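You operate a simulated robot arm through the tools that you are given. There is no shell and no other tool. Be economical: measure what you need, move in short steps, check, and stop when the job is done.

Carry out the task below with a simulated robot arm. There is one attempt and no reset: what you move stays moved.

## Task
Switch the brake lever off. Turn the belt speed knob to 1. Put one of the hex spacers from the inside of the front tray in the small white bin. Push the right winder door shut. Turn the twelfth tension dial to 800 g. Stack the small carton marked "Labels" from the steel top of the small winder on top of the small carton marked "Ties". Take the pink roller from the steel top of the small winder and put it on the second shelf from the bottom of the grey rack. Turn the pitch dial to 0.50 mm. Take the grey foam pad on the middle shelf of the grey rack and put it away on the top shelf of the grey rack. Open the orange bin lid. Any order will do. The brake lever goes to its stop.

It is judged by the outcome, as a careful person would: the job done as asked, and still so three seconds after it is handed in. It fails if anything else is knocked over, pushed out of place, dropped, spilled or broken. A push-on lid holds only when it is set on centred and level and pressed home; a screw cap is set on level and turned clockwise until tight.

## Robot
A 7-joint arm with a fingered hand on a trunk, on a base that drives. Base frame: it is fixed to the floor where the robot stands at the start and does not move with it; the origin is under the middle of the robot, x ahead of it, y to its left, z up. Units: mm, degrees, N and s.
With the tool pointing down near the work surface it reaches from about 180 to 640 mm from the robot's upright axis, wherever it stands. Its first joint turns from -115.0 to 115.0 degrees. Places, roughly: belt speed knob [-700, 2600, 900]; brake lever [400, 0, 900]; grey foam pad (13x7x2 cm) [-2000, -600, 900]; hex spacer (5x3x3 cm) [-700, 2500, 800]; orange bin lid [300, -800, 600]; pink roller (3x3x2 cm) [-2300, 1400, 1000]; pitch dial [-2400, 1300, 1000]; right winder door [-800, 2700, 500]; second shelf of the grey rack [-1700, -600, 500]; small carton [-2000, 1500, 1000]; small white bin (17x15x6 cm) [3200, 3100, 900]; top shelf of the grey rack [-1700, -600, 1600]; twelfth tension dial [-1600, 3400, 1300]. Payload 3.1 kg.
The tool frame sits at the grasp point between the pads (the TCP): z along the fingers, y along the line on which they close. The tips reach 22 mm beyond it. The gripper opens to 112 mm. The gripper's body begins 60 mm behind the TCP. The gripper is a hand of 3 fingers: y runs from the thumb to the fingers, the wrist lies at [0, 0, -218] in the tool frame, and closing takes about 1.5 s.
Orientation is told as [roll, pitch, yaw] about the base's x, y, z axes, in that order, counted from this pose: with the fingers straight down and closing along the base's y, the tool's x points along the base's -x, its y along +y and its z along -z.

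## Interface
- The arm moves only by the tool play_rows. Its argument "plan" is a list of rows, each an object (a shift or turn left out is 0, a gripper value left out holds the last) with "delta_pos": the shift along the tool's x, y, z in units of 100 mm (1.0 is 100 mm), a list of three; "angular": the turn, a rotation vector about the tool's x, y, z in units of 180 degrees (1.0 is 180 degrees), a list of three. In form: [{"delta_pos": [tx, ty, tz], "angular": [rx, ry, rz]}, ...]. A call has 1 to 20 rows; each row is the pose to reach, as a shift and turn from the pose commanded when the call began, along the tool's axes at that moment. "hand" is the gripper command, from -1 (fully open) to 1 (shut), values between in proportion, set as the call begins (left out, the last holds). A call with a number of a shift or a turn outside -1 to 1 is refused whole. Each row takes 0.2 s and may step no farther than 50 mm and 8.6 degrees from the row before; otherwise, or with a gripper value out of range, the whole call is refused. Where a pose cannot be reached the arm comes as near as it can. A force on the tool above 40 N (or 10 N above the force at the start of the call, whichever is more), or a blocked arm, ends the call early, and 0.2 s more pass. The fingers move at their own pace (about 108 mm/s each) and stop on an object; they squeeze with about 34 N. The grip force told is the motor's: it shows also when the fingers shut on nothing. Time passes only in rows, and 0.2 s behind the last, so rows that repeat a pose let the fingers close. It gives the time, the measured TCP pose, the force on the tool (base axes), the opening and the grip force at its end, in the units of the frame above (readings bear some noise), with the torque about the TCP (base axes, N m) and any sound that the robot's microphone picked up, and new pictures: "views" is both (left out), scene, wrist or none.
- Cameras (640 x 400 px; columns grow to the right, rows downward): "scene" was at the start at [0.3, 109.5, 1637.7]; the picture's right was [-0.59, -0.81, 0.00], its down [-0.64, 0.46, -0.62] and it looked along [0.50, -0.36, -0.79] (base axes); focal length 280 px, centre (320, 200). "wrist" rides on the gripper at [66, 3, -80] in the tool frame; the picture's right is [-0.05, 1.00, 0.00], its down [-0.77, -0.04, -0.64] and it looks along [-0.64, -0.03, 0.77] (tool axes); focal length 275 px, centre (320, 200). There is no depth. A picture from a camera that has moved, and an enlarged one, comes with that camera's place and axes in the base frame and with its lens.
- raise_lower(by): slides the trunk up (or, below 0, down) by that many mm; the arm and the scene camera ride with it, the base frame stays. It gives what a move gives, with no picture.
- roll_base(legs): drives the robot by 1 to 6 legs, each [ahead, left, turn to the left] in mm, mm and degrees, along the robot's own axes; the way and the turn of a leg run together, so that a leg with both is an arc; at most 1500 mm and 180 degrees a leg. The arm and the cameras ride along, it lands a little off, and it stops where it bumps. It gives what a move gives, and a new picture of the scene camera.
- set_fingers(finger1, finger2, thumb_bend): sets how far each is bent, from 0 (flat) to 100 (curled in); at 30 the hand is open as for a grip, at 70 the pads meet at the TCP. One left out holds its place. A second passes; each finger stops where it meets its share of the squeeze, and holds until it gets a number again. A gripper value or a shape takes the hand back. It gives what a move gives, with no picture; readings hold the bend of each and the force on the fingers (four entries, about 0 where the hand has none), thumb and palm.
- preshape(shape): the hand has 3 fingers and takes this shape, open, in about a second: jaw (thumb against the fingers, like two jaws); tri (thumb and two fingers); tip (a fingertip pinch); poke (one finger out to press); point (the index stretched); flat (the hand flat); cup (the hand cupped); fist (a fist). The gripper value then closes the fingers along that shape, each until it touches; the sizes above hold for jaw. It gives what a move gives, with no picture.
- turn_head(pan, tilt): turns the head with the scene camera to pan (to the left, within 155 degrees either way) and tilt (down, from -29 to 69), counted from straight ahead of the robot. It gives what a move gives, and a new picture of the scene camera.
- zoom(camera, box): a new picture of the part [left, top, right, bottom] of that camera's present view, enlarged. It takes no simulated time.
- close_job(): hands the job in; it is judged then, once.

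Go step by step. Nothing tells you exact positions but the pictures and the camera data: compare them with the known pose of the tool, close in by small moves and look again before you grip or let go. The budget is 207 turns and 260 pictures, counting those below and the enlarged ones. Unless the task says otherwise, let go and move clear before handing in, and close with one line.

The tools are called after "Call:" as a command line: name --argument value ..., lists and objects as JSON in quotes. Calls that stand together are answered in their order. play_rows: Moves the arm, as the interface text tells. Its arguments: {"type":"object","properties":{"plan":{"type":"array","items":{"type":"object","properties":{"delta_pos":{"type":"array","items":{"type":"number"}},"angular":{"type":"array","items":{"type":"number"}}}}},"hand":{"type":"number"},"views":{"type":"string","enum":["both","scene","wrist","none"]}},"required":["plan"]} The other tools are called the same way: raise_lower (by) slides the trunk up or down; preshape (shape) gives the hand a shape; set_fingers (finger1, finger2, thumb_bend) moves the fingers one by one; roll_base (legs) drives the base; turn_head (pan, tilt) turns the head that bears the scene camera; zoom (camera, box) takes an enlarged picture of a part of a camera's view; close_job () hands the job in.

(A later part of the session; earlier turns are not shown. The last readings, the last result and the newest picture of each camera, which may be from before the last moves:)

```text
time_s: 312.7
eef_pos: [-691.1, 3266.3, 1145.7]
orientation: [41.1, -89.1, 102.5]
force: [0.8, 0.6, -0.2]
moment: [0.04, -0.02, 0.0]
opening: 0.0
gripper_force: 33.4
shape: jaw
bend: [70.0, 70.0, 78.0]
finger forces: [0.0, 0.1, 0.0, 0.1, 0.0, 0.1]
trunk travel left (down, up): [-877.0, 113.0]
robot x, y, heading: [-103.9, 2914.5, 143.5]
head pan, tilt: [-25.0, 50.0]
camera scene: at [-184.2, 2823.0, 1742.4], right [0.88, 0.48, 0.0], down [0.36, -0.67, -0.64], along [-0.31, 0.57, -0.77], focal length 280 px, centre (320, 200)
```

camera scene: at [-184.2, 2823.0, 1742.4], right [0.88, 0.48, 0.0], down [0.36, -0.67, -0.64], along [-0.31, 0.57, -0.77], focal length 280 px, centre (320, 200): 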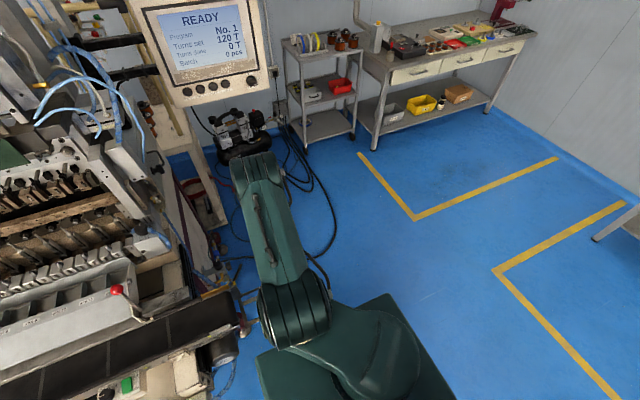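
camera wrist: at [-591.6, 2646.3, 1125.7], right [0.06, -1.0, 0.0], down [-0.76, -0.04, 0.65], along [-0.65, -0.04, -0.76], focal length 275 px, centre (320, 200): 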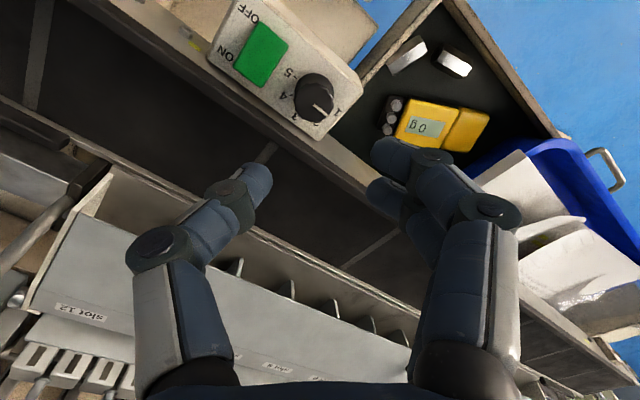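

I'll shift right 330 and look along the right side of the machine at the stand.

Call:
turn_head --pan 22 --tilt 18

Call:
roll_base --legs '[[100, -380, 0]]'

Call:
zoom --camera "scene" --box '[220, 60, 460, 260]'

```text
time_s: 313.9
eef_pos: [-690.3, 3267.3, 1145.3]
orientation: [41.3, -89.1, 102.3]
force: [0.1, -0.5, 0.3]
moment: [-0.01, 0.03, -0.03]
opening: 0.0
gripper_force: 33.4
shape: jaw
bend: [70.0, 70.0, 78.0]
finger forces: [0.0, 0.1, 0.0, 0.0, 0.1, 0.0]
trunk travel left (down, up): [-877.0, 113.0]
robot x, y, heading: [-104.9, 2913.2, 143.4]
head pan, tilt: [22.0, 18.0]
camera scene: at [-237.8, 2779.0, 1791.1], right [0.25, 0.97, 0.0], down [0.3, -0.08, -0.95], along [-0.92, 0.24, -0.31], focal length 280 px, centre (320, 200)
```

scene: 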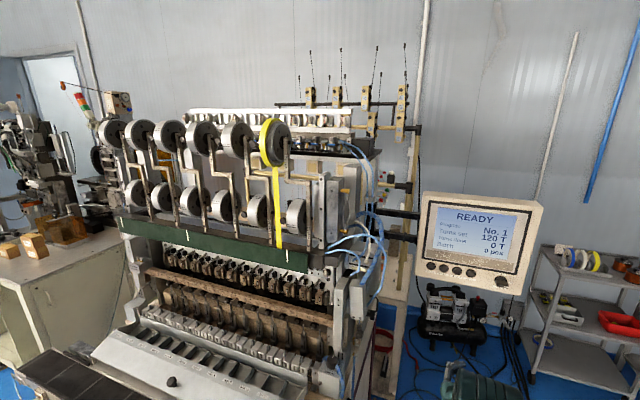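

```text
time_s: 316.4
eef_pos: [-547.0, 3629.5, 1145.7]
orientation: [41.2, -89.1, 102.8]
force: [0.5, -0.3, 0.5]
moment: [-0.03, -0.01, 0.0]
opening: 0.0
gripper_force: 33.7
shape: jaw
bend: [70.0, 70.0, 78.0]
finger forces: [0.0, 0.0, 0.0, 0.1, 0.0, 0.1]
trunk travel left (down, up): [-877.0, 113.0]
robot x, y, heading: [41.8, 3280.8, 143.8]
head pan, tilt: [22.0, 18.0]
camera scene: at [-90.2, 3144.9, 1791.2], right [0.25, 0.97, 0.0], down [0.3, -0.08, -0.95], along [-0.92, 0.23, -0.31], focal length 280 px, centre (320, 200)
```

scene: 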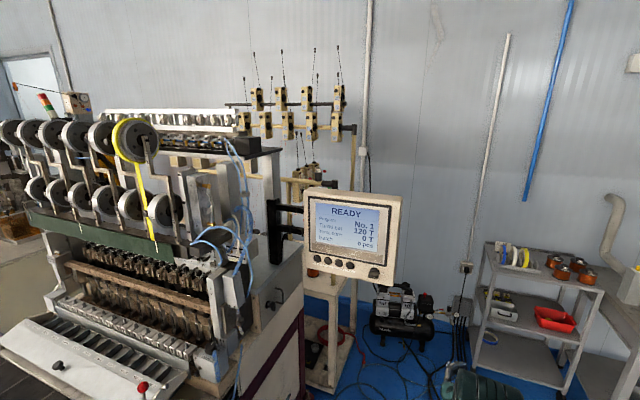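

```text
2.00 times, centred on (340, 160) of scene
camera zoom: at [-90.2, 3144.9, 1791.2], right [0.25, 0.97, 0.0], down [0.3, -0.08, -0.95], along [-0.92, 0.23, -0.31], focal length 560 px, centre (280, 280)
```

zoom: 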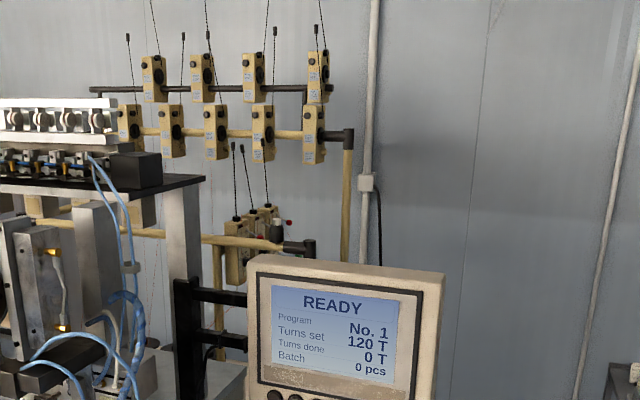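

The third, lowest group of units near (-1600,3400,1300) holds the twelfth. I'll retract the arm and go forward on the right for a closer look.

Call:
play_rows --plan '[{"delta_pos": [0, 0, -0.4]}, {"delta_pos": [0, 0, -0.8]}, {"delta_pos": [0, 0, -1]}]' --views "none"

Call:
turn_head --pan 45 --tilt 20

Call:
roll_base --legs '[[0, -90, 0], [700, 0, 0]]'

```text
time_s: 317.1
eef_pos: [-464.8, 3572.8, 1146.9]
orientation: [42.8, -89.0, 101.2]
force: [0.0, -0.1, 0.3]
moment: [-0.01, -0.02, -0.01]
opening: 0.0
gripper_force: 33.7
shape: jaw
bend: [70.0, 70.0, 78.0]
finger forces: [0.1, 0.0, 0.1, 0.1, 0.0, 0.1]
trunk travel left (down, up): [-877.0, 113.0]
robot x, y, heading: [41.3, 3280.2, 143.8]
head pan, tilt: [22.0, 18.0]
```

```text
time_s: 318.0
eef_pos: [-466.4, 3572.4, 1146.1]
orientation: [41.5, -89.1, 102.5]
force: [-0.1, -0.6, 0.2]
moment: [0.0, 0.0, -0.01]
opening: 0.2
gripper_force: 33.7
shape: jaw
bend: [70.0, 70.0, 78.0]
finger forces: [0.0, 0.1, 0.0, 0.0, 0.0, 0.0]
trunk travel left (down, up): [-877.0, 113.0]
robot x, y, heading: [42.9, 3281.2, 143.7]
head pan, tilt: [45.0, 20.0]
camera scene: at [-91.8, 3108.1, 1787.9], right [-0.15, 0.99, 0.0], down [0.34, 0.05, -0.94], along [-0.93, -0.14, -0.34], focal length 280 px, centre (320, 200)
```

scene: 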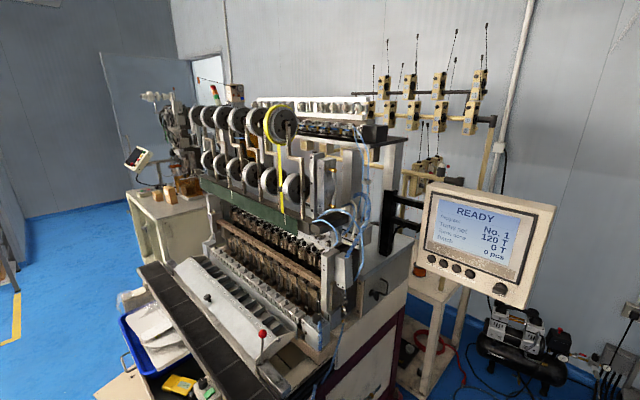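

```text
time_s: 322.6
eef_pos: [-969.1, 4060.0, 1145.3]
orientation: [41.3, -89.2, 102.6]
force: [0.6, 1.6, -0.7]
moment: [0.0, 0.02, 0.01]
opening: 0.0
gripper_force: 33.5
shape: jaw
bend: [70.0, 70.0, 78.0]
finger forces: [0.0, 0.1, 0.1, 0.0, 0.0, 0.0]
trunk travel left (down, up): [-877.0, 113.0]
robot x, y, heading: [-460.6, 3767.9, 143.7]
head pan, tilt: [45.0, 20.0]
camera scene: at [-596.3, 3594.3, 1787.9], right [-0.15, 0.99, 0.0], down [0.34, 0.05, -0.94], along [-0.93, -0.14, -0.34], focal length 280 px, centre (320, 200)
```

scene: 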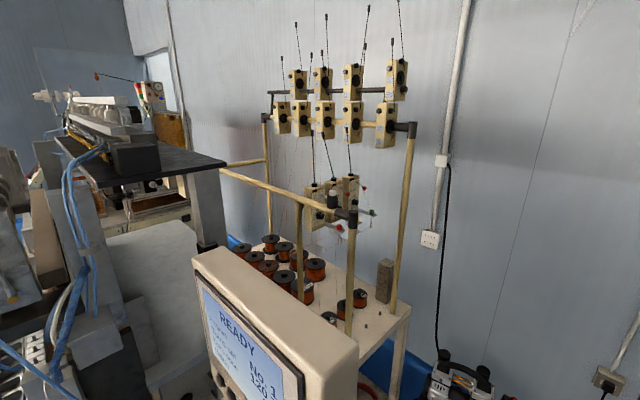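

Call:
zoom --camera "scene" --box '[255, 150, 415, 260]'

Call:
zoom --camera "scene" --box '[260, 50, 420, 150]'

```text
3.64 times, centred on (335, 205) of scene
camera zoom: at [-596.3, 3594.3, 1787.9], right [-0.15, 0.99, 0.0], down [0.34, 0.05, -0.94], along [-0.93, -0.14, -0.34], focal length 1017 px, centre (266, 182)
```

zoom: 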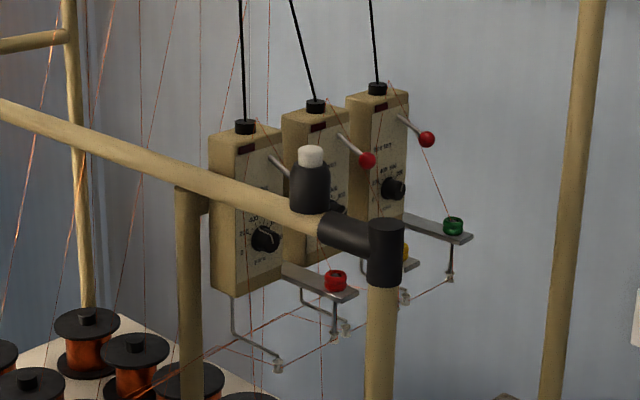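

```text
4.00 times, centred on (340, 100) of scene
camera zoom: at [-596.3, 3594.3, 1787.9], right [-0.15, 0.99, 0.0], down [0.34, 0.05, -0.94], along [-0.93, -0.14, -0.34], focal length 1119 px, centre (240, 600)
```

zoom: 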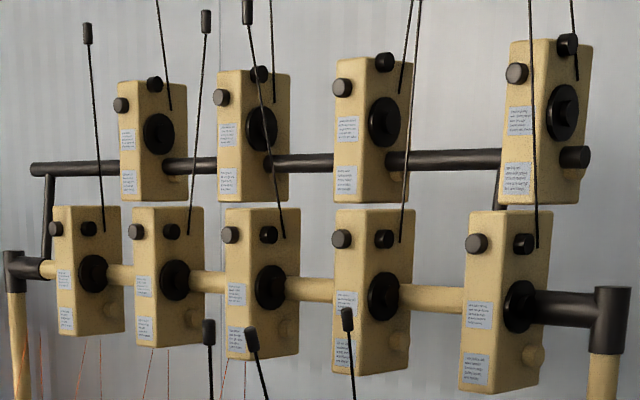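

Three dialled units hang on the lower bar: 10, 11, 12. The nearest (leftmost) matches the given place. Zooming in to read it.

Call:
zoom --camera "scene" --box '[302, 180, 342, 225]'

```text
8.89 times, centred on (322, 202) of scene
camera zoom: at [-596.3, 3594.3, 1787.9], right [-0.15, 0.99, 0.0], down [0.34, 0.05, -0.94], along [-0.93, -0.14, -0.34], focal length 2487 px, centre (302, 178)
```

zoom: 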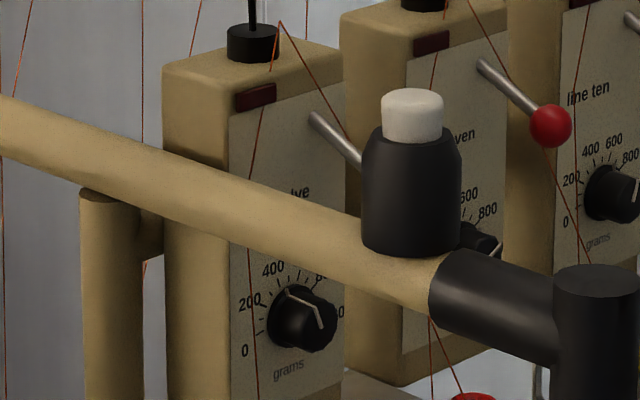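

Confirmed "line twelve" (front-most), with a 0–1000 gram scale. Its face points to the right side, so I'll drive further round and face it squarely.

Call:
turn_head --pan 0 --tilt 25

Call:
roll_base --legs '[[560, 0, 0], [0, 0, 90.5]]'

Call:
zoom --camera "scene" --box '[220, 60, 460, 260]'

```text
time_s: 323.7
eef_pos: [-969.3, 4058.6, 1146.1]
orientation: [41.0, -89.0, 102.8]
force: [-0.4, 0.2, -0.2]
moment: [0.0, -0.03, -0.01]
opening: 0.0
gripper_force: 34.0
shape: jaw
bend: [70.0, 70.0, 78.0]
finger forces: [0.1, 0.0, 0.0, 0.1, 0.0, 0.1]
trunk travel left (down, up): [-877.0, 113.0]
robot x, y, heading: [-458.6, 3768.0, 143.6]
head pan, tilt: [0.0, 25.0]
camera scene: at [-578.7, 3662.9, 1779.8], right [0.59, 0.81, 0.0], down [0.34, -0.25, -0.91], along [-0.73, 0.54, -0.42], focal length 280 px, centre (320, 200)
```

scene: 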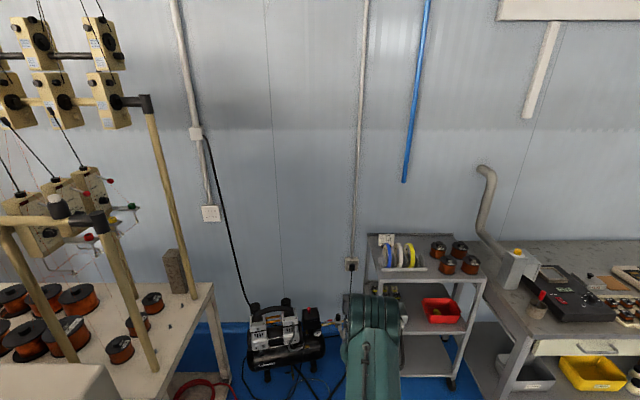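

```text
time_s: 330.8
eef_pos: [-1175.8, 3574.7, 1146.0]
orientation: [41.3, -89.1, -164.7]
force: [0.1, 0.4, 0.1]
moment: [-0.03, 0.0, 0.0]
opening: 0.1
gripper_force: 34.1
shape: jaw
bend: [70.0, 70.0, 78.0]
finger forces: [0.0, 0.1, 0.1, 0.0, 0.0, 0.0]
trunk travel left (down, up): [-877.0, 113.0]
robot x, y, heading: [-903.1, 4095.3, -123.7]
head pan, tilt: [0.0, 25.0]
camera scene: at [-798.4, 3985.8, 1779.8], right [-0.83, 0.55, 0.0], down [0.23, 0.35, -0.91], along [-0.5, -0.76, -0.42], focal length 280 px, centre (320, 200)
```

scene: 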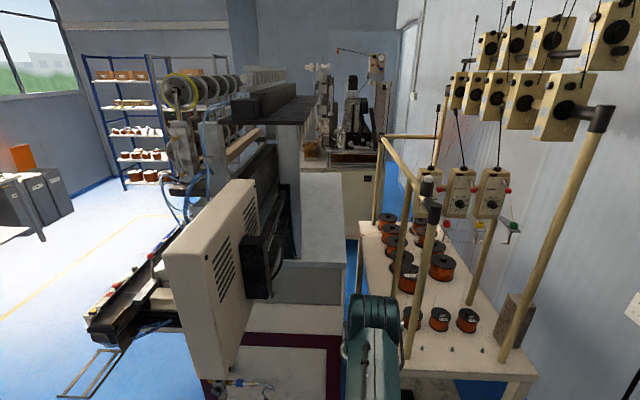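

```text
2.00 times, centred on (340, 160) of scene
camera zoom: at [-798.4, 3985.8, 1779.8], right [-0.83, 0.55, 0.0], down [0.23, 0.35, -0.91], along [-0.5, -0.76, -0.42], focal length 560 px, centre (280, 280)
```

zoom: 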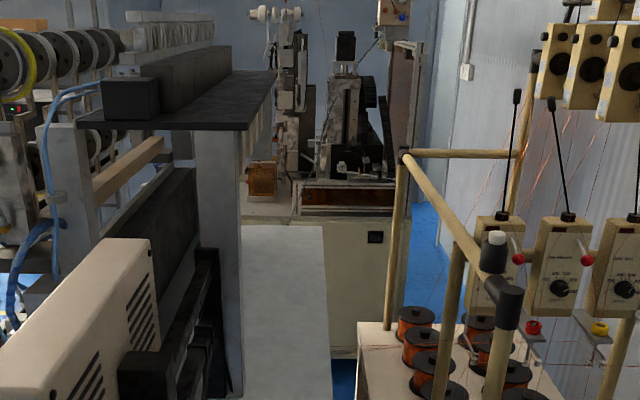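

Line twelve's knob is at about (-1622,3439,1350), between a front post and a back post, so I'll approach at a slight angle. First I'll flip the hand (camera on top), raising and retracting it.

Call:
play_rows --plan '[{"delta_pos": [-0.1, 0, -0.05], "angular": [0, 0, 0.045]}, {"delta_pos": [-0.2, 0, -0.1], "angular": [0, 0, 0.09]}, {"delta_pos": [-0.3, 0, -0.15], "angular": [0, 0, 0.135]}, {"delta_pos": [-0.4, 0, -0.2], "angular": [0, 0, 0.18]}, {"delta_pos": [-0.5, 0, -0.25], "angular": [0, 0, 0.225]}, {"delta_pos": [-0.6, 0, -0.3], "angular": [0, 0, 0.27]}, {"delta_pos": [-0.7, 0, -0.35], "angular": [0, 0, 0.315]}, {"delta_pos": [-0.8, 0, -0.4], "angular": [0, 0, 0.36]}, {"delta_pos": [-0.9, 0, -0.45], "angular": [0, 0, 0.405]}, {"delta_pos": [-1, 0, -0.5], "angular": [0, 0, 0.45]}, {"delta_pos": [-1, 0, -0.5], "angular": [0, 0, 0.495]}, {"delta_pos": [-1, 0, -0.5], "angular": [0, 0, 0.54]}, {"delta_pos": [-1, 0, -0.5], "angular": [0, 0, 0.585]}, {"delta_pos": [-1, 0, -0.5], "angular": [0, 0, 0.63]}, {"delta_pos": [-1, 0, -0.5], "angular": [0, 0, 0.675]}, {"delta_pos": [-1, 0, -0.5], "angular": [0, 0, 0.72]}, {"delta_pos": [-1, 0, -0.5], "angular": [0, 0, 0.765]}, {"delta_pos": [-1, 0, -0.5], "angular": [0, 0, 0.81]}, {"delta_pos": [-1, 0, -0.5], "angular": [0, 0, 0.855]}, {"delta_pos": [-1, 0, -0.5], "angular": [0, 0, 0.9]}]' --hand 0.1 --views "none"

Call:
play_rows --plan '[{"angular": [0, 0, 0.045]}, {"angular": [0, 0, 0.09]}, {"angular": [0, 0, 0.1]}, {"angular": [0, 0, 0.1]}]' --views "none"

```text
time_s: 335.0
eef_pos: [-1149.2, 3615.5, 1246.2]
orientation: [88.0, 72.7, 144.7]
force: [-0.4, -0.1, 0.4]
moment: [-0.01, -0.01, 0.01]
opening: 50.0
gripper_force: 0.1
shape: jaw
bend: [73.0, 73.0, 70.0]
finger forces: [0.0, 0.0, 0.0, 0.0, 0.1, 0.0]
trunk travel left (down, up): [-877.0, 113.0]
robot x, y, heading: [-906.3, 4097.6, -123.4]
head pan, tilt: [0.0, 25.0]
```

```text
time_s: 336.0
eef_pos: [-1148.2, 3615.5, 1247.4]
orientation: [-44.3, 89.0, 12.3]
force: [-0.2, -0.7, 0.6]
moment: [0.04, 0.0, 0.0]
opening: 50.1
gripper_force: 0.0
shape: jaw
bend: [73.0, 73.0, 70.0]
finger forces: [0.0, 0.0, 0.0, 0.1, 0.1, 0.1]
trunk travel left (down, up): [-877.0, 113.0]
robot x, y, heading: [-908.9, 4094.7, -123.6]
head pan, tilt: [0.0, 25.0]
```

Flip done (camera up). Raise 100 more, then turn to the approach heading and move across.

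Call:
play_rows --plan '[{"delta_pos": [0.4, 0, 0]}, {"delta_pos": [0.8, 0, 0]}, {"delta_pos": [1, 0, 0]}]' --views "none"

Call:
roll_base --legs '[[0, 0, 14.6], [20, -460, 0]]'

Call:
zoom --camera "wrist" --box '[0, 0, 640, 400]'

```text
time_s: 336.8
eef_pos: [-1149.2, 3615.4, 1345.5]
orientation: [-40.2, 89.1, 16.5]
force: [0.2, 0.8, -0.2]
moment: [0.01, 0.02, -0.02]
opening: 49.9
gripper_force: 0.1
shape: jaw
bend: [73.0, 73.0, 70.0]
finger forces: [0.1, 0.0, 0.1, 0.0, 0.0, 0.1]
trunk travel left (down, up): [-877.0, 113.0]
robot x, y, heading: [-910.5, 4093.2, -123.5]
head pan, tilt: [0.0, 25.0]
```

```text
time_s: 340.1
eef_pos: [-1405.8, 3691.4, 1346.0]
orientation: [-46.6, 89.0, 24.5]
force: [-0.3, 1.0, 0.0]
moment: [0.01, 0.0, 0.05]
opening: 50.1
gripper_force: 0.1
shape: jaw
bend: [73.0, 73.0, 70.0]
finger forces: [0.0, 0.1, 0.0, 0.0, 0.0, 0.0]
trunk travel left (down, up): [-877.0, 113.0]
robot x, y, heading: [-1286.3, 4218.4, -109.0]
head pan, tilt: [0.0, 25.0]
stopped in leg 2: the robot was blocked; the commanded pose is now the measured one
camera scene: at [-1159.6, 4139.0, 1780.3], right [-0.95, 0.33, 0.0], down [0.14, 0.4, -0.91], along [-0.29, -0.86, -0.42], focal length 280 px, centre (320, 200)
```

scene: 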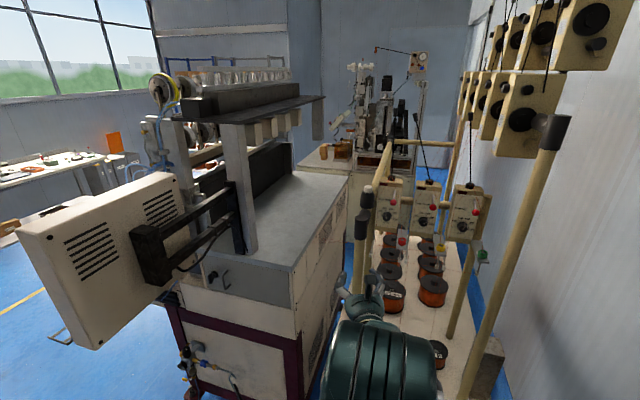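

```text
1.00 times, centred on (320, 200) of wrist (not enlarged: the box is as wide or as high as the picture)
camera zoom: at [-1383.8, 3767.3, 1413.3], right [-0.94, 0.32, -0.06], down [0.25, 0.6, -0.76], along [-0.21, -0.74, -0.64], focal length 275 px, centre (320, 200)
```

zoom: 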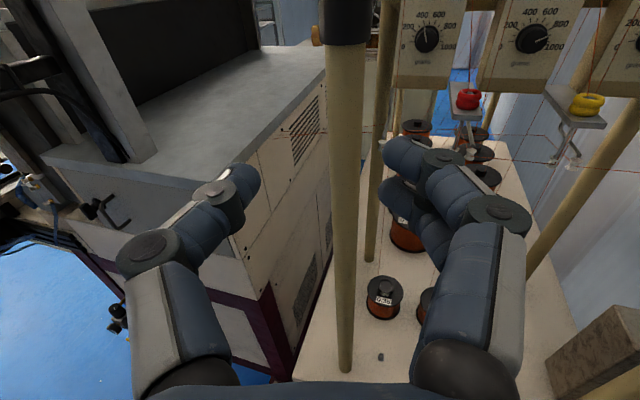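

The base met something (likely the compressor hose area) and stopped, ~60 mm short. The wrist camera now sees the dials; zooming to read line twelve.

Call:
zoom --camera "wrist" --box '[385, 0, 475, 70]'

Call:
zoom --camera "scene" --box '[330, 140, 510, 280]'

```text
5.71 times, centred on (430, 35) of wrist
camera zoom: at [-1383.8, 3767.3, 1413.3], right [-0.94, 0.32, -0.06], down [0.25, 0.6, -0.76], along [-0.21, -0.74, -0.64], focal length 1573 px, centre (-309, 1143)
```

zoom: 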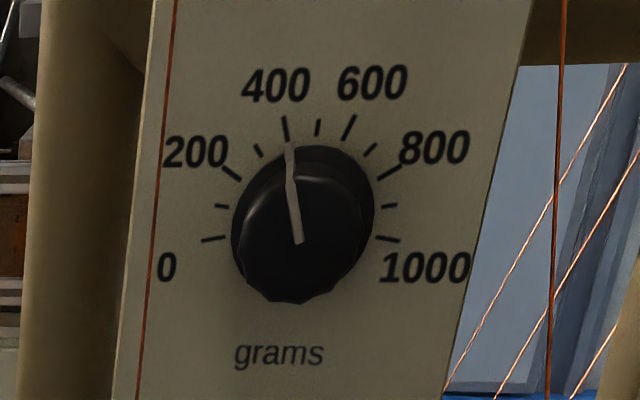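

```text
2.86 times, centred on (420, 210) of scene
camera zoom: at [-1159.6, 4139.0, 1780.3], right [-0.95, 0.33, 0.0], down [0.14, 0.4, -0.91], along [-0.29, -0.86, -0.42], focal length 799 px, centre (34, 171)
```

zoom: 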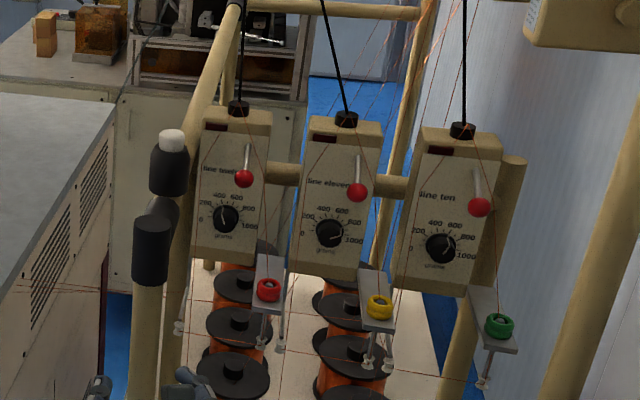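

It reads 400; 800 is about 84° clockwise. The hand needs to go right and forward, but the base is against the compressor, so I'll shift with the arm, ease the base left off it, and go forward.

Call:
play_rows --plan '[{"delta_pos": [0, 0.33, 0]}, {"delta_pos": [0, 0.66, 0]}, {"delta_pos": [0, 1, 0]}]' --views "none"

Call:
play_rows --plan '[{"delta_pos": [0, 0.33, 0]}, {"delta_pos": [0, 0.66, 0]}, {"delta_pos": [0, 0.88, 0]}]' --views "none"

Call:
roll_base --legs '[[0, 60, 0], [130, 0, 0]]'

Call:
zoom --camera "wrist" --box '[0, 0, 640, 400]'

```text
time_s: 340.9
eef_pos: [-1498.0, 3725.8, 1345.2]
orientation: [-41.4, 89.1, 29.8]
force: [-0.2, -0.8, 1.1]
moment: [0.01, 0.01, 0.05]
opening: 50.1
gripper_force: 0.0
shape: jaw
bend: [73.0, 73.0, 70.0]
finger forces: [0.0, 0.0, 0.0, 0.0, 0.0, 0.0]
trunk travel left (down, up): [-877.0, 113.0]
robot x, y, heading: [-1288.8, 4216.9, -109.1]
head pan, tilt: [0.0, 25.0]
```

```text
time_s: 341.7
eef_pos: [-1577.4, 3753.7, 1345.5]
orientation: [-42.6, 89.1, 28.7]
force: [0.0, 0.1, 0.1]
moment: [0.01, 0.0, -0.02]
opening: 50.0
gripper_force: 0.0
shape: jaw
bend: [73.0, 73.0, 70.0]
finger forces: [0.0, 0.0, 0.0, 0.0, 0.0, 0.0]
trunk travel left (down, up): [-877.0, 113.0]
robot x, y, heading: [-1285.4, 4218.2, -109.0]
head pan, tilt: [0.0, 25.0]
```

```text
time_s: 343.6
eef_pos: [-1564.2, 3611.0, 1346.3]
orientation: [-43.0, 89.1, 28.2]
force: [-0.2, 0.1, -0.1]
moment: [-0.02, 0.02, 0.01]
opening: 50.0
gripper_force: 0.0
shape: jaw
bend: [73.0, 73.0, 70.0]
finger forces: [0.2, 0.2, 0.0, 0.0, 0.1, 0.1]
trunk travel left (down, up): [-877.0, 113.0]
robot x, y, heading: [-1272.4, 4073.3, -109.1]
head pan, tilt: [0.0, 25.0]
camera scene: at [-1140.1, 3997.2, 1779.9], right [-0.95, 0.33, 0.0], down [0.14, 0.4, -0.91], along [-0.29, -0.86, -0.42], focal length 280 px, centre (320, 200)
```

scene: 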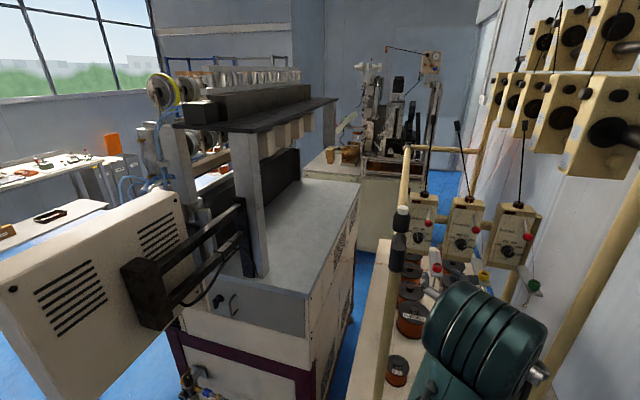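

```text
1.00 times, centred on (320, 200) of wrist (not enlarged: the box is as wide or as high as the picture)
camera zoom: at [-1542.6, 3687.7, 1413.4], right [-0.94, 0.32, -0.06], down [0.25, 0.6, -0.76], along [-0.21, -0.74, -0.64], focal length 275 px, centre (320, 200)
```

zoom: 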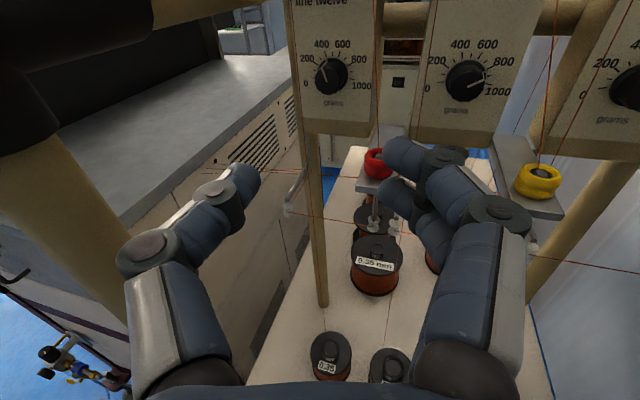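

On line: dial straight ahead, 170 mm to go. Base forward 75, then arm.

Call:
roll_base --legs '[[75, 0, 0]]'

Call:
play_rows --plan '[{"delta_pos": [0, 0.06, 0.2]}, {"delta_pos": [0, 0.06, 0.45]}]' --views "wrist"

```text
time_s: 344.6
eef_pos: [-1587.0, 3539.0, 1346.0]
orientation: [-40.1, 89.1, 31.2]
force: [0.8, -0.5, 1.3]
moment: [-0.04, 0.01, 0.0]
opening: 49.9
gripper_force: 0.1
shape: jaw
bend: [73.0, 73.0, 70.0]
finger forces: [0.0, 0.0, 0.0, 0.1, 0.1, 0.0]
trunk travel left (down, up): [-877.0, 113.0]
robot x, y, heading: [-1297.4, 4004.9, -109.2]
head pan, tilt: [0.0, 25.0]
camera scene: at [-1163.8, 3925.6, 1779.8], right [-0.95, 0.32, 0.0], down [0.14, 0.4, -0.91], along [-0.29, -0.86, -0.42], focal length 280 px, centre (320, 200)
```

scene: 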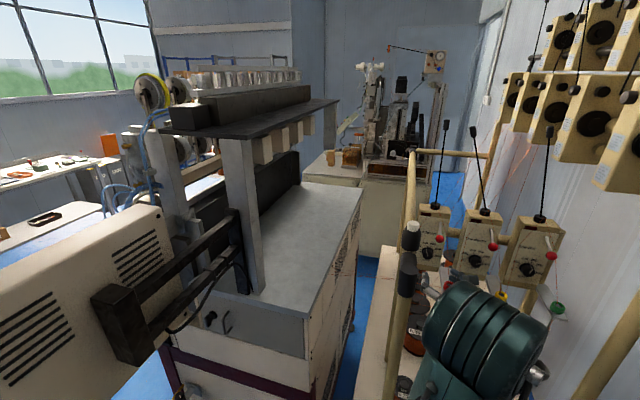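

```text
time_s: 345.2
eef_pos: [-1610.0, 3496.7, 1343.6]
orientation: [-38.1, 89.0, 33.2]
force: [0.8, -0.8, -0.2]
moment: [0.0, 0.01, 0.04]
opening: 49.9
gripper_force: 0.1
shape: jaw
bend: [73.0, 73.0, 70.0]
finger forces: [0.1, 0.0, 0.0, 0.0, 0.1, 0.0]
trunk travel left (down, up): [-877.0, 113.0]
robot x, y, heading: [-1296.4, 4006.2, -108.9]
head pan, tilt: [0.0, 25.0]
camera wrist: at [-1588.1, 3572.1, 1410.7], right [-0.95, 0.32, -0.06], down [0.25, 0.6, -0.76], along [-0.21, -0.73, -0.65], focal length 275 px, centre (320, 200)
```

wrist: 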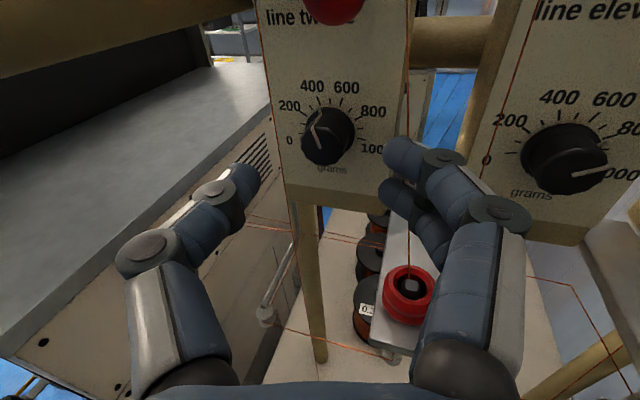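

Nearly there. 45 mm more with a slightly narrower opening.

Call:
play_rows --plan '[{"delta_pos": [0, 0.02, 0.15]}, {"delta_pos": [0, 0.02, 0.3]}, {"delta_pos": [0, 0.02, 0.43]}]' --hand 0.2 --views "wrist"

```text
time_s: 346.0
eef_pos: [-1623.5, 3459.7, 1345.2]
orientation: [-39.5, 89.2, 31.8]
force: [-0.1, 0.2, -0.6]
moment: [0.01, -0.02, -0.01]
opening: 45.3
gripper_force: 0.0
shape: jaw
bend: [73.0, 73.0, 70.0]
finger forces: [0.1, 0.1, 0.1, 0.1, 0.0, 0.1]
trunk travel left (down, up): [-877.0, 113.0]
robot x, y, heading: [-1295.0, 4004.4, -108.7]
head pan, tilt: [0.0, 25.0]
camera wrist: at [-1601.2, 3534.7, 1413.1], right [-0.95, 0.32, -0.06], down [0.25, 0.6, -0.76], along [-0.21, -0.74, -0.64], focal length 275 px, centre (320, 200)
```

wrist: 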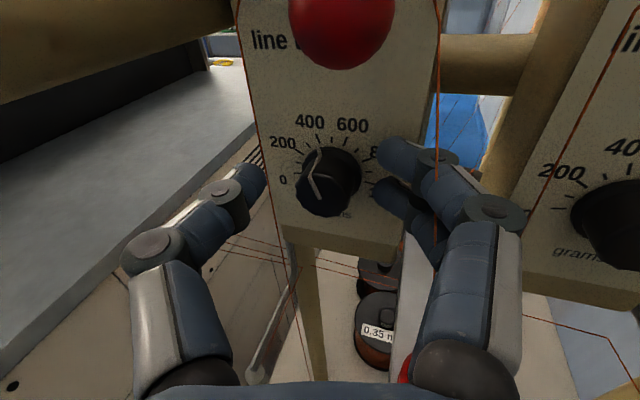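

Call:
play_rows --plan '[{"delta_pos": [0, 0.03, 0.05]}, {"delta_pos": [0, 0.03, 0.09]}, {"delta_pos": [0, 0.03, 0.09]}]' --views "none"

Call:
play_rows --plan '[{}, {}, {}, {}]' --hand 1 --views "wrist"

```text
time_s: 346.8
eef_pos: [-1627.7, 3456.3, 1347.2]
orientation: [-47.3, 89.2, 23.8]
force: [4.6, 13.3, -3.4]
moment: [0.02, -0.08, -0.35]
opening: 44.8
gripper_force: 0.0
shape: jaw
bend: [75.0, 75.0, 70.0]
finger forces: [6.8, 6.1, 0.0, 0.0, 0.0, 0.1]
trunk travel left (down, up): [-877.0, 113.0]
robot x, y, heading: [-1298.8, 4006.7, -108.9]
head pan, tilt: [0.0, 25.0]
```

```text
time_s: 347.8
eef_pos: [-1622.0, 3452.6, 1348.7]
orientation: [-46.1, 89.6, 25.4]
force: [10.1, -3.6, 16.8]
moment: [-0.26, -0.01, 0.07]
opening: 8.6
gripper_force: 34.0
shape: jaw
bend: [77.0, 73.0, 71.0]
finger forces: [0.0, 24.4, 0.0, 0.0, 38.3, 0.0]
trunk travel left (down, up): [-877.0, 113.0]
robot x, y, heading: [-1301.4, 4005.1, -108.9]
head pan, tilt: [0.0, 25.0]
camera wrist: at [-1600.2, 3528.4, 1415.7], right [-0.95, 0.32, -0.05], down [0.24, 0.59, -0.77], along [-0.21, -0.74, -0.64], focal length 275 px, centre (320, 200)
```

wrist: 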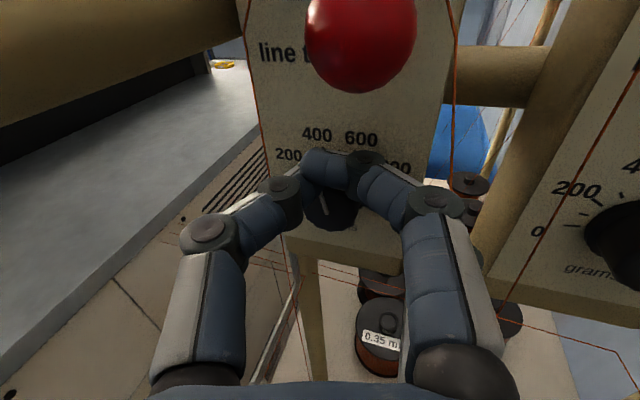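

The grip landed on the upper part of the knob. I'll open, back 8 mm, go 17 mm lower, and look again.

Call:
play_rows --plan '[{}, {}, {}, {"delta_pos": [0, 0, -0.1]}, {"delta_pos": [-0.1, 0, -0.1]}, {"delta_pos": [-0.2, 0, -0.1]}, {"delta_pos": [-0.2, 0, -0.1]}]' --hand 0.2 --views "wrist"

```text
time_s: 349.4
eef_pos: [-1624.4, 3461.0, 1324.1]
orientation: [-40.5, 89.1, 30.7]
force: [-0.3, -0.6, 0.6]
moment: [-0.01, 0.01, 0.01]
opening: 44.3
gripper_force: 0.1
shape: jaw
bend: [73.0, 73.0, 70.0]
finger forces: [0.1, 0.0, 0.0, 0.1, 0.1, 0.0]
trunk travel left (down, up): [-877.0, 113.0]
robot x, y, heading: [-1298.8, 4007.2, -108.9]
head pan, tilt: [0.0, 25.0]
camera wrist: at [-1603.1, 3537.7, 1390.9], right [-0.95, 0.32, -0.06], down [0.25, 0.6, -0.76], along [-0.21, -0.74, -0.64], focal length 275 px, centre (320, 200)
```

wrist: 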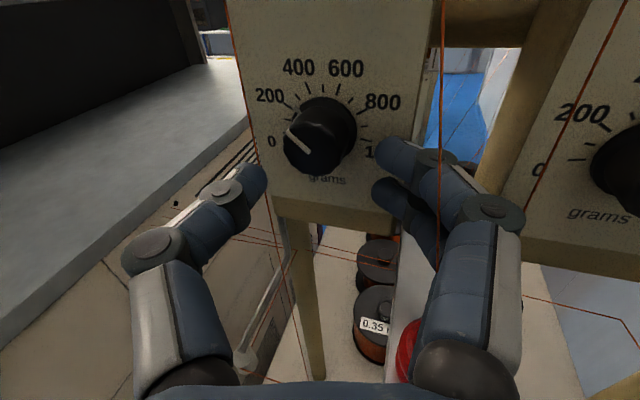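

The knob centre is at z≈1330 and it has been nudged to about 150. With my angled approach, gripping top-and-bottom is better: I'll back off 20 mm, roll the hand −90° (fingers above, thumb below) and align.

Call:
play_rows --plan '[{"delta_pos": [0.06, 0.01, -0.25]}, {"delta_pos": [0.06, 0.01, -0.25], "angular": [0, 0, -0.045]}, {"delta_pos": [0.06, 0.01, -0.25], "angular": [0, 0, -0.09]}, {"delta_pos": [0.06, 0.01, -0.25], "angular": [0, 0, -0.135]}, {"delta_pos": [0.06, 0.01, -0.25], "angular": [0, 0, -0.18]}, {"delta_pos": [0.06, 0.01, -0.25], "angular": [0, 0, -0.225]}, {"delta_pos": [0.06, 0.01, -0.25], "angular": [0, 0, -0.27]}, {"delta_pos": [0.06, 0.01, -0.25], "angular": [0, 0, -0.315]}, {"delta_pos": [0.06, 0.01, -0.25], "angular": [0, 0, -0.36]}, {"delta_pos": [0.06, 0.01, -0.25], "angular": [0, 0, -0.405]}, {"delta_pos": [0.06, 0.01, -0.25], "angular": [0, 0, -0.45]}, {"delta_pos": [0.06, 0.01, -0.25], "angular": [0, 0, -0.495]}, {"delta_pos": [0.06, 0.01, -0.25], "angular": [0, 0, -0.495]}]' --hand 0.2 --views "wrist"

```text
time_s: 352.2
eef_pos: [-1617.6, 3486.4, 1331.1]
orientation: [89.2, 1.3, 161.2]
force: [-0.1, -0.1, -0.4]
moment: [-0.01, 0.04, -0.01]
opening: 44.5
gripper_force: 0.1
shape: jaw
bend: [73.0, 73.0, 70.0]
finger forces: [0.1, 0.1, 0.0, 0.1, 0.0, 0.0]
trunk travel left (down, up): [-877.0, 113.0]
robot x, y, heading: [-1293.5, 4002.4, -108.8]
head pan, tilt: [0.0, 25.0]
camera wrist: at [-1530.3, 3539.8, 1336.5], right [-0.07, 0.01, 1.0], down [-0.52, 0.85, -0.05], along [-0.85, -0.53, -0.05], focal length 275 px, centre (320, 200)
```

wrist: 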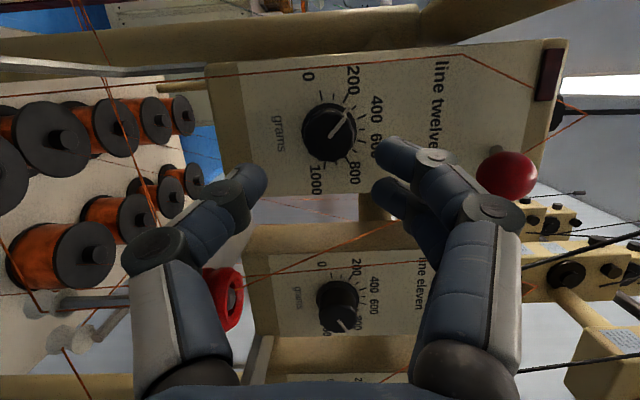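

Good frontal view now. Zoom to read, then advance 32 mm.

Call:
play_rows --plan '[{"delta_pos": [0.03, 0.03, 0.12]}, {"delta_pos": [0.03, 0.03, 0.24]}, {"delta_pos": [0.03, 0.03, 0.32]}]' --views "wrist"

Call:
play_rows --plan '[{}, {}, {}, {}]' --hand 1 --views "wrist"

```text
time_s: 353.0
eef_pos: [-1626.8, 3452.4, 1333.0]
orientation: [89.3, 1.6, 161.3]
force: [0.7, -0.2, 0.1]
moment: [-0.02, 0.01, -0.01]
opening: 44.2
gripper_force: 0.1
shape: jaw
bend: [73.0, 73.0, 70.0]
finger forces: [0.0, 0.0, 0.0, 0.1, 0.0, 0.0]
trunk travel left (down, up): [-877.0, 113.0]
robot x, y, heading: [-1298.5, 4002.7, -108.8]
head pan, tilt: [0.0, 25.0]
camera wrist: at [-1539.0, 3507.2, 1338.6], right [-0.07, 0.01, 1.0], down [-0.52, 0.85, -0.05], along [-0.85, -0.53, -0.06], focal length 275 px, centre (320, 200)
```

wrist: 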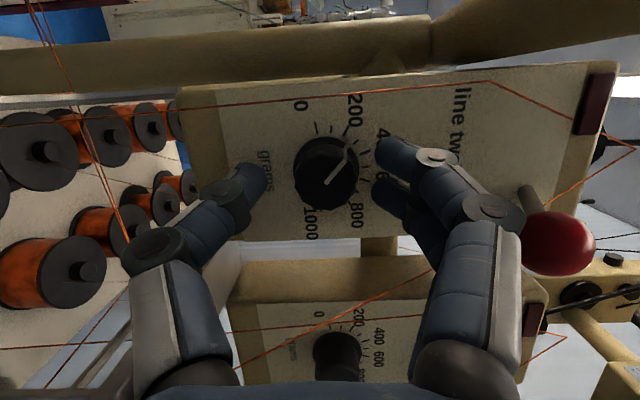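

```text
time_s: 354.0
eef_pos: [-1626.1, 3453.1, 1332.3]
orientation: [89.2, 1.4, 161.3]
force: [1.5, -1.0, -0.7]
moment: [-0.04, 0.03, 0.02]
opening: 18.0
gripper_force: 34.0
shape: jaw
bend: [73.0, 73.0, 70.0]
finger forces: [15.4, 15.2, 0.0, 0.0, 30.1, 0.0]
trunk travel left (down, up): [-877.0, 113.0]
robot x, y, heading: [-1298.4, 4002.3, -108.8]
head pan, tilt: [0.0, 25.0]
camera wrist: at [-1538.4, 3507.2, 1338.7], right [-0.07, 0.01, 1.0], down [-0.52, 0.85, -0.05], along [-0.85, -0.53, -0.06], focal length 275 px, centre (320, 200)
```

wrist: 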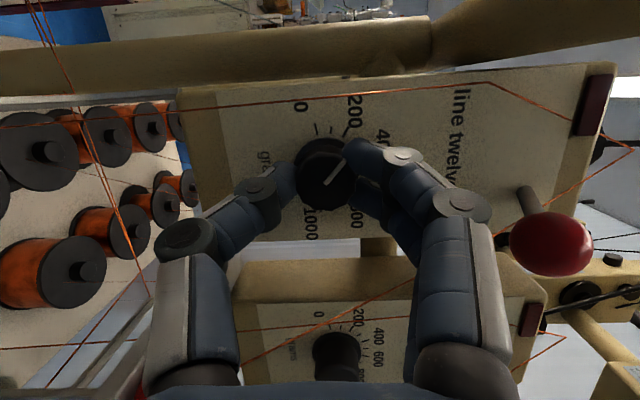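

Firm, symmetric grip. Turn clockwise 72°.

Call:
play_rows --plan '[{"angular": [0, 0, 0.0445]}, {"angular": [0, 0, 0.089]}, {"angular": [0, 0, 0.1335]}, {"angular": [0, 0, 0.178]}, {"angular": [0, 0, 0.2225]}, {"angular": [0, 0, 0.267]}, {"angular": [0, 0, 0.3115]}, {"angular": [0, 0, 0.356]}, {"angular": [0, 0, 0.4]}, {"angular": [0, 0, 0.4]}]' --views "wrist"

```text
time_s: 356.2
eef_pos: [-1626.0, 3455.7, 1335.7]
orientation: [88.4, 73.6, 159.6]
force: [-3.2, -4.1, 18.4]
moment: [-0.62, 0.36, -0.68]
opening: 17.6
gripper_force: 34.2
shape: jaw
bend: [75.0, 74.0, 70.0]
finger forces: [30.6, 13.9, 0.1, 0.0, 30.1, 0.1]
trunk travel left (down, up): [-877.0, 113.0]
robot x, y, heading: [-1298.1, 3999.2, -108.8]
head pan, tilt: [0.0, 25.0]
camera wrist: at [-1585.6, 3525.6, 1400.5], right [-0.92, 0.31, 0.24], down [0.03, 0.67, -0.74], along [-0.39, -0.68, -0.62], focal length 275 px, centre (320, 200)
```

wrist: 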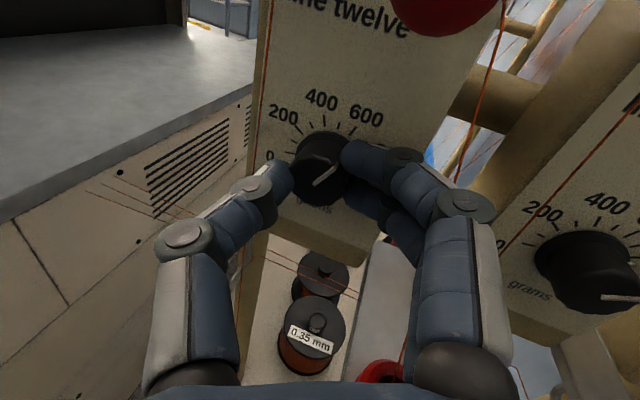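

Release, back off a little, roll back, and read.

Call:
play_rows --plan '[{}, {}, {}, {"delta_pos": [0, 0, -0.15]}, {"delta_pos": [0, 0, -0.3]}, {"delta_pos": [0, 0, -0.3], "angular": [0, 0, -0.045]}, {"delta_pos": [0, 0, -0.3], "angular": [0, 0, -0.09]}, {"delta_pos": [0, 0, -0.3], "angular": [0, 0, -0.135]}, {"delta_pos": [0, 0, -0.3], "angular": [0, 0, -0.18]}, {"delta_pos": [0, 0, -0.3], "angular": [0, 0, -0.225]}, {"delta_pos": [0, 0, -0.3], "angular": [0, 0, -0.27]}, {"delta_pos": [0, 0, -0.3], "angular": [0, 0, -0.315]}, {"delta_pos": [0, 0, -0.3], "angular": [0, 0, -0.36]}, {"delta_pos": [0, 0, -0.3], "angular": [0, 0, -0.4]}, {"delta_pos": [0, 0, -0.3], "angular": [0, 0, -0.4]}]' --hand 0.2 --views "none"

Call:
zoom --camera "wrist" --box '[240, 60, 440, 210]'

```text
time_s: 359.4
eef_pos: [-1617.3, 3482.8, 1334.3]
orientation: [89.3, 1.4, 161.3]
force: [0.3, 0.3, -0.5]
moment: [0.02, 0.01, -0.01]
opening: 44.4
gripper_force: 0.1
shape: jaw
bend: [73.0, 73.0, 70.0]
finger forces: [0.0, 0.1, 0.1, 0.0, 0.1, 0.0]
trunk travel left (down, up): [-877.0, 113.0]
robot x, y, heading: [-1298.5, 4003.5, -109.2]
head pan, tilt: [0.0, 25.0]
```

```text
2.67 times, centred on (340, 135) of wrist
camera zoom: at [-1528.9, 3536.3, 1339.5], right [-0.07, 0.01, 1.0], down [-0.52, 0.85, -0.05], along [-0.85, -0.53, -0.05], focal length 734 px, centre (267, 373)
```

zoom: 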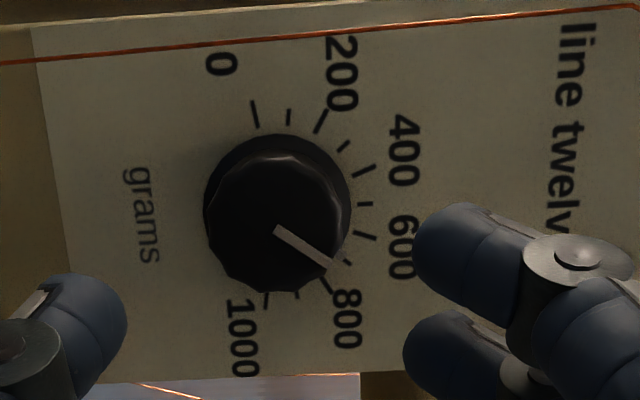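

It reads about 655; another 29° clockwise is needed. Re-grip and turn.

Call:
play_rows --plan '[{"delta_pos": [0, 0, 0.15]}, {"delta_pos": [0, 0, 0.3]}, {"delta_pos": [0, 0, 0.3]}]' --views "none"

Call:
play_rows --plan '[{}, {}, {}, {}]' --hand 1 --views "none"

Call:
play_rows --plan '[{"angular": [0, 0, 0.041]}, {"angular": [0, 0, 0.082]}, {"angular": [0, 0, 0.123]}, {"angular": [0, 0, 0.165]}, {"angular": [0, 0, 0.165]}]' --views "none"

Call:
play_rows --plan '[{}, {}, {}, {"delta_pos": [0, 0, -0.15]}, {"delta_pos": [0, 0, -0.3]}, {"delta_pos": [0, 0, -0.3], "angular": [0, 0, -0.041]}, {"delta_pos": [0, 0, -0.3], "angular": [0, 0, -0.082]}, {"delta_pos": [0, 0, -0.3], "angular": [0, 0, -0.123]}, {"delta_pos": [0, 0, -0.3], "angular": [0, 0, -0.165]}, {"delta_pos": [0, 0, -0.3], "angular": [0, 0, -0.165]}]' --hand 0.2 --views "none"

Call:
zoom --camera "wrist" --box '[240, 60, 440, 210]'

```text
time_s: 360.2
eef_pos: [-1626.0, 3453.1, 1333.4]
orientation: [89.3, 1.6, 161.3]
force: [-0.3, -0.1, 0.3]
moment: [-0.01, 0.02, -0.01]
opening: 44.1
gripper_force: 0.0
shape: jaw
bend: [73.0, 73.0, 70.0]
finger forces: [0.0, 0.0, 0.0, 0.0, 0.0, 0.0]
trunk travel left (down, up): [-877.0, 113.0]
robot x, y, heading: [-1297.0, 4002.8, -108.9]
head pan, tilt: [0.0, 25.0]
```

```text
time_s: 361.2
eef_pos: [-1624.7, 3452.3, 1331.2]
orientation: [89.3, 1.5, 161.3]
force: [1.6, -0.8, 0.7]
moment: [0.0, 0.01, 0.01]
opening: 17.5
gripper_force: 33.3
shape: jaw
bend: [73.0, 73.0, 70.0]
finger forces: [15.1, 15.7, 0.1, 0.0, 30.0, 0.0]
trunk travel left (down, up): [-877.0, 113.0]
robot x, y, heading: [-1296.4, 4003.4, -108.8]
head pan, tilt: [0.0, 25.0]
```

```text
time_s: 362.4
eef_pos: [-1624.3, 3452.7, 1335.1]
orientation: [89.4, 31.2, 161.0]
force: [3.3, -8.0, 11.5]
moment: [-0.56, 0.4, -0.14]
opening: 17.0
gripper_force: 33.7
shape: jaw
bend: [73.0, 74.0, 70.0]
finger forces: [20.2, 18.2, 0.0, 0.0, 27.4, 0.0]
trunk travel left (down, up): [-877.0, 113.0]
robot x, y, heading: [-1294.0, 4003.2, -108.9]
head pan, tilt: [0.0, 25.0]
```

```text
time_s: 364.6
eef_pos: [-1617.4, 3482.9, 1333.7]
orientation: [89.2, 1.5, 161.2]
force: [0.2, 0.3, 0.6]
moment: [0.0, 0.01, -0.03]
opening: 44.8
gripper_force: 0.0
shape: jaw
bend: [73.0, 73.0, 70.0]
finger forces: [0.1, 0.1, 0.1, 0.0, 0.0, 0.0]
trunk travel left (down, up): [-877.0, 113.0]
robot x, y, heading: [-1296.9, 4004.9, -109.1]
head pan, tilt: [0.0, 25.0]
```

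```text
2.67 times, centred on (340, 135) of wrist
camera zoom: at [-1529.4, 3537.1, 1339.2], right [-0.07, 0.01, 1.0], down [-0.52, 0.85, -0.05], along [-0.85, -0.53, -0.05], focal length 734 px, centre (267, 373)
```

zoom: 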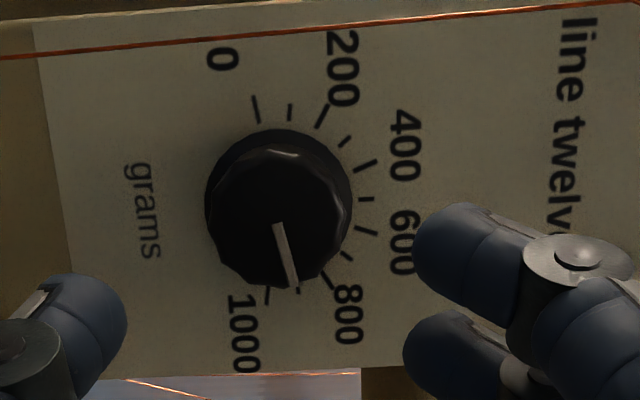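

Slight overshoot to about 865. Re-grip and turn back ~14°.

Call:
play_rows --plan '[{"delta_pos": [0, 0, 0.15]}, {"delta_pos": [0, 0, 0.3]}, {"delta_pos": [0, 0, 0.3]}]' --views "none"

Call:
play_rows --plan '[{}, {}, {}, {}]' --hand 1 --views "none"

Call:
zoom --camera "wrist" --box '[240, 100, 440, 250]'

```text
time_s: 365.4
eef_pos: [-1626.6, 3454.6, 1333.2]
orientation: [89.3, 1.5, 161.3]
force: [-0.5, -0.7, -0.1]
moment: [-0.02, 0.0, -0.01]
opening: 44.4
gripper_force: 0.1
shape: jaw
bend: [73.0, 73.0, 70.0]
finger forces: [0.0, 0.0, 0.0, 0.0, 0.0, 0.0]
trunk travel left (down, up): [-877.0, 113.0]
robot x, y, heading: [-1297.0, 4005.7, -108.9]
head pan, tilt: [0.0, 25.0]
```

```text
time_s: 366.4
eef_pos: [-1625.5, 3454.5, 1333.0]
orientation: [89.2, 1.5, 161.3]
force: [-0.1, -0.9, -0.1]
moment: [0.0, 0.04, 0.04]
opening: 17.5
gripper_force: 33.3
shape: jaw
bend: [73.0, 73.0, 70.0]
finger forces: [15.2, 15.5, 0.1, 0.0, 29.9, 0.0]
trunk travel left (down, up): [-877.0, 113.0]
robot x, y, heading: [-1298.9, 4005.2, -109.0]
head pan, tilt: [0.0, 25.0]
```

```text
2.67 times, centred on (340, 175) of wrist
camera zoom: at [-1537.5, 3507.8, 1338.5], right [-0.07, 0.01, 1.0], down [-0.52, 0.85, -0.05], along [-0.85, -0.53, -0.06], focal length 734 px, centre (267, 267)
```

zoom: 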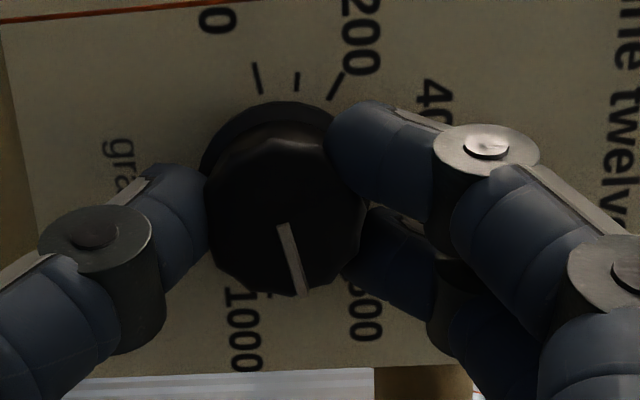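

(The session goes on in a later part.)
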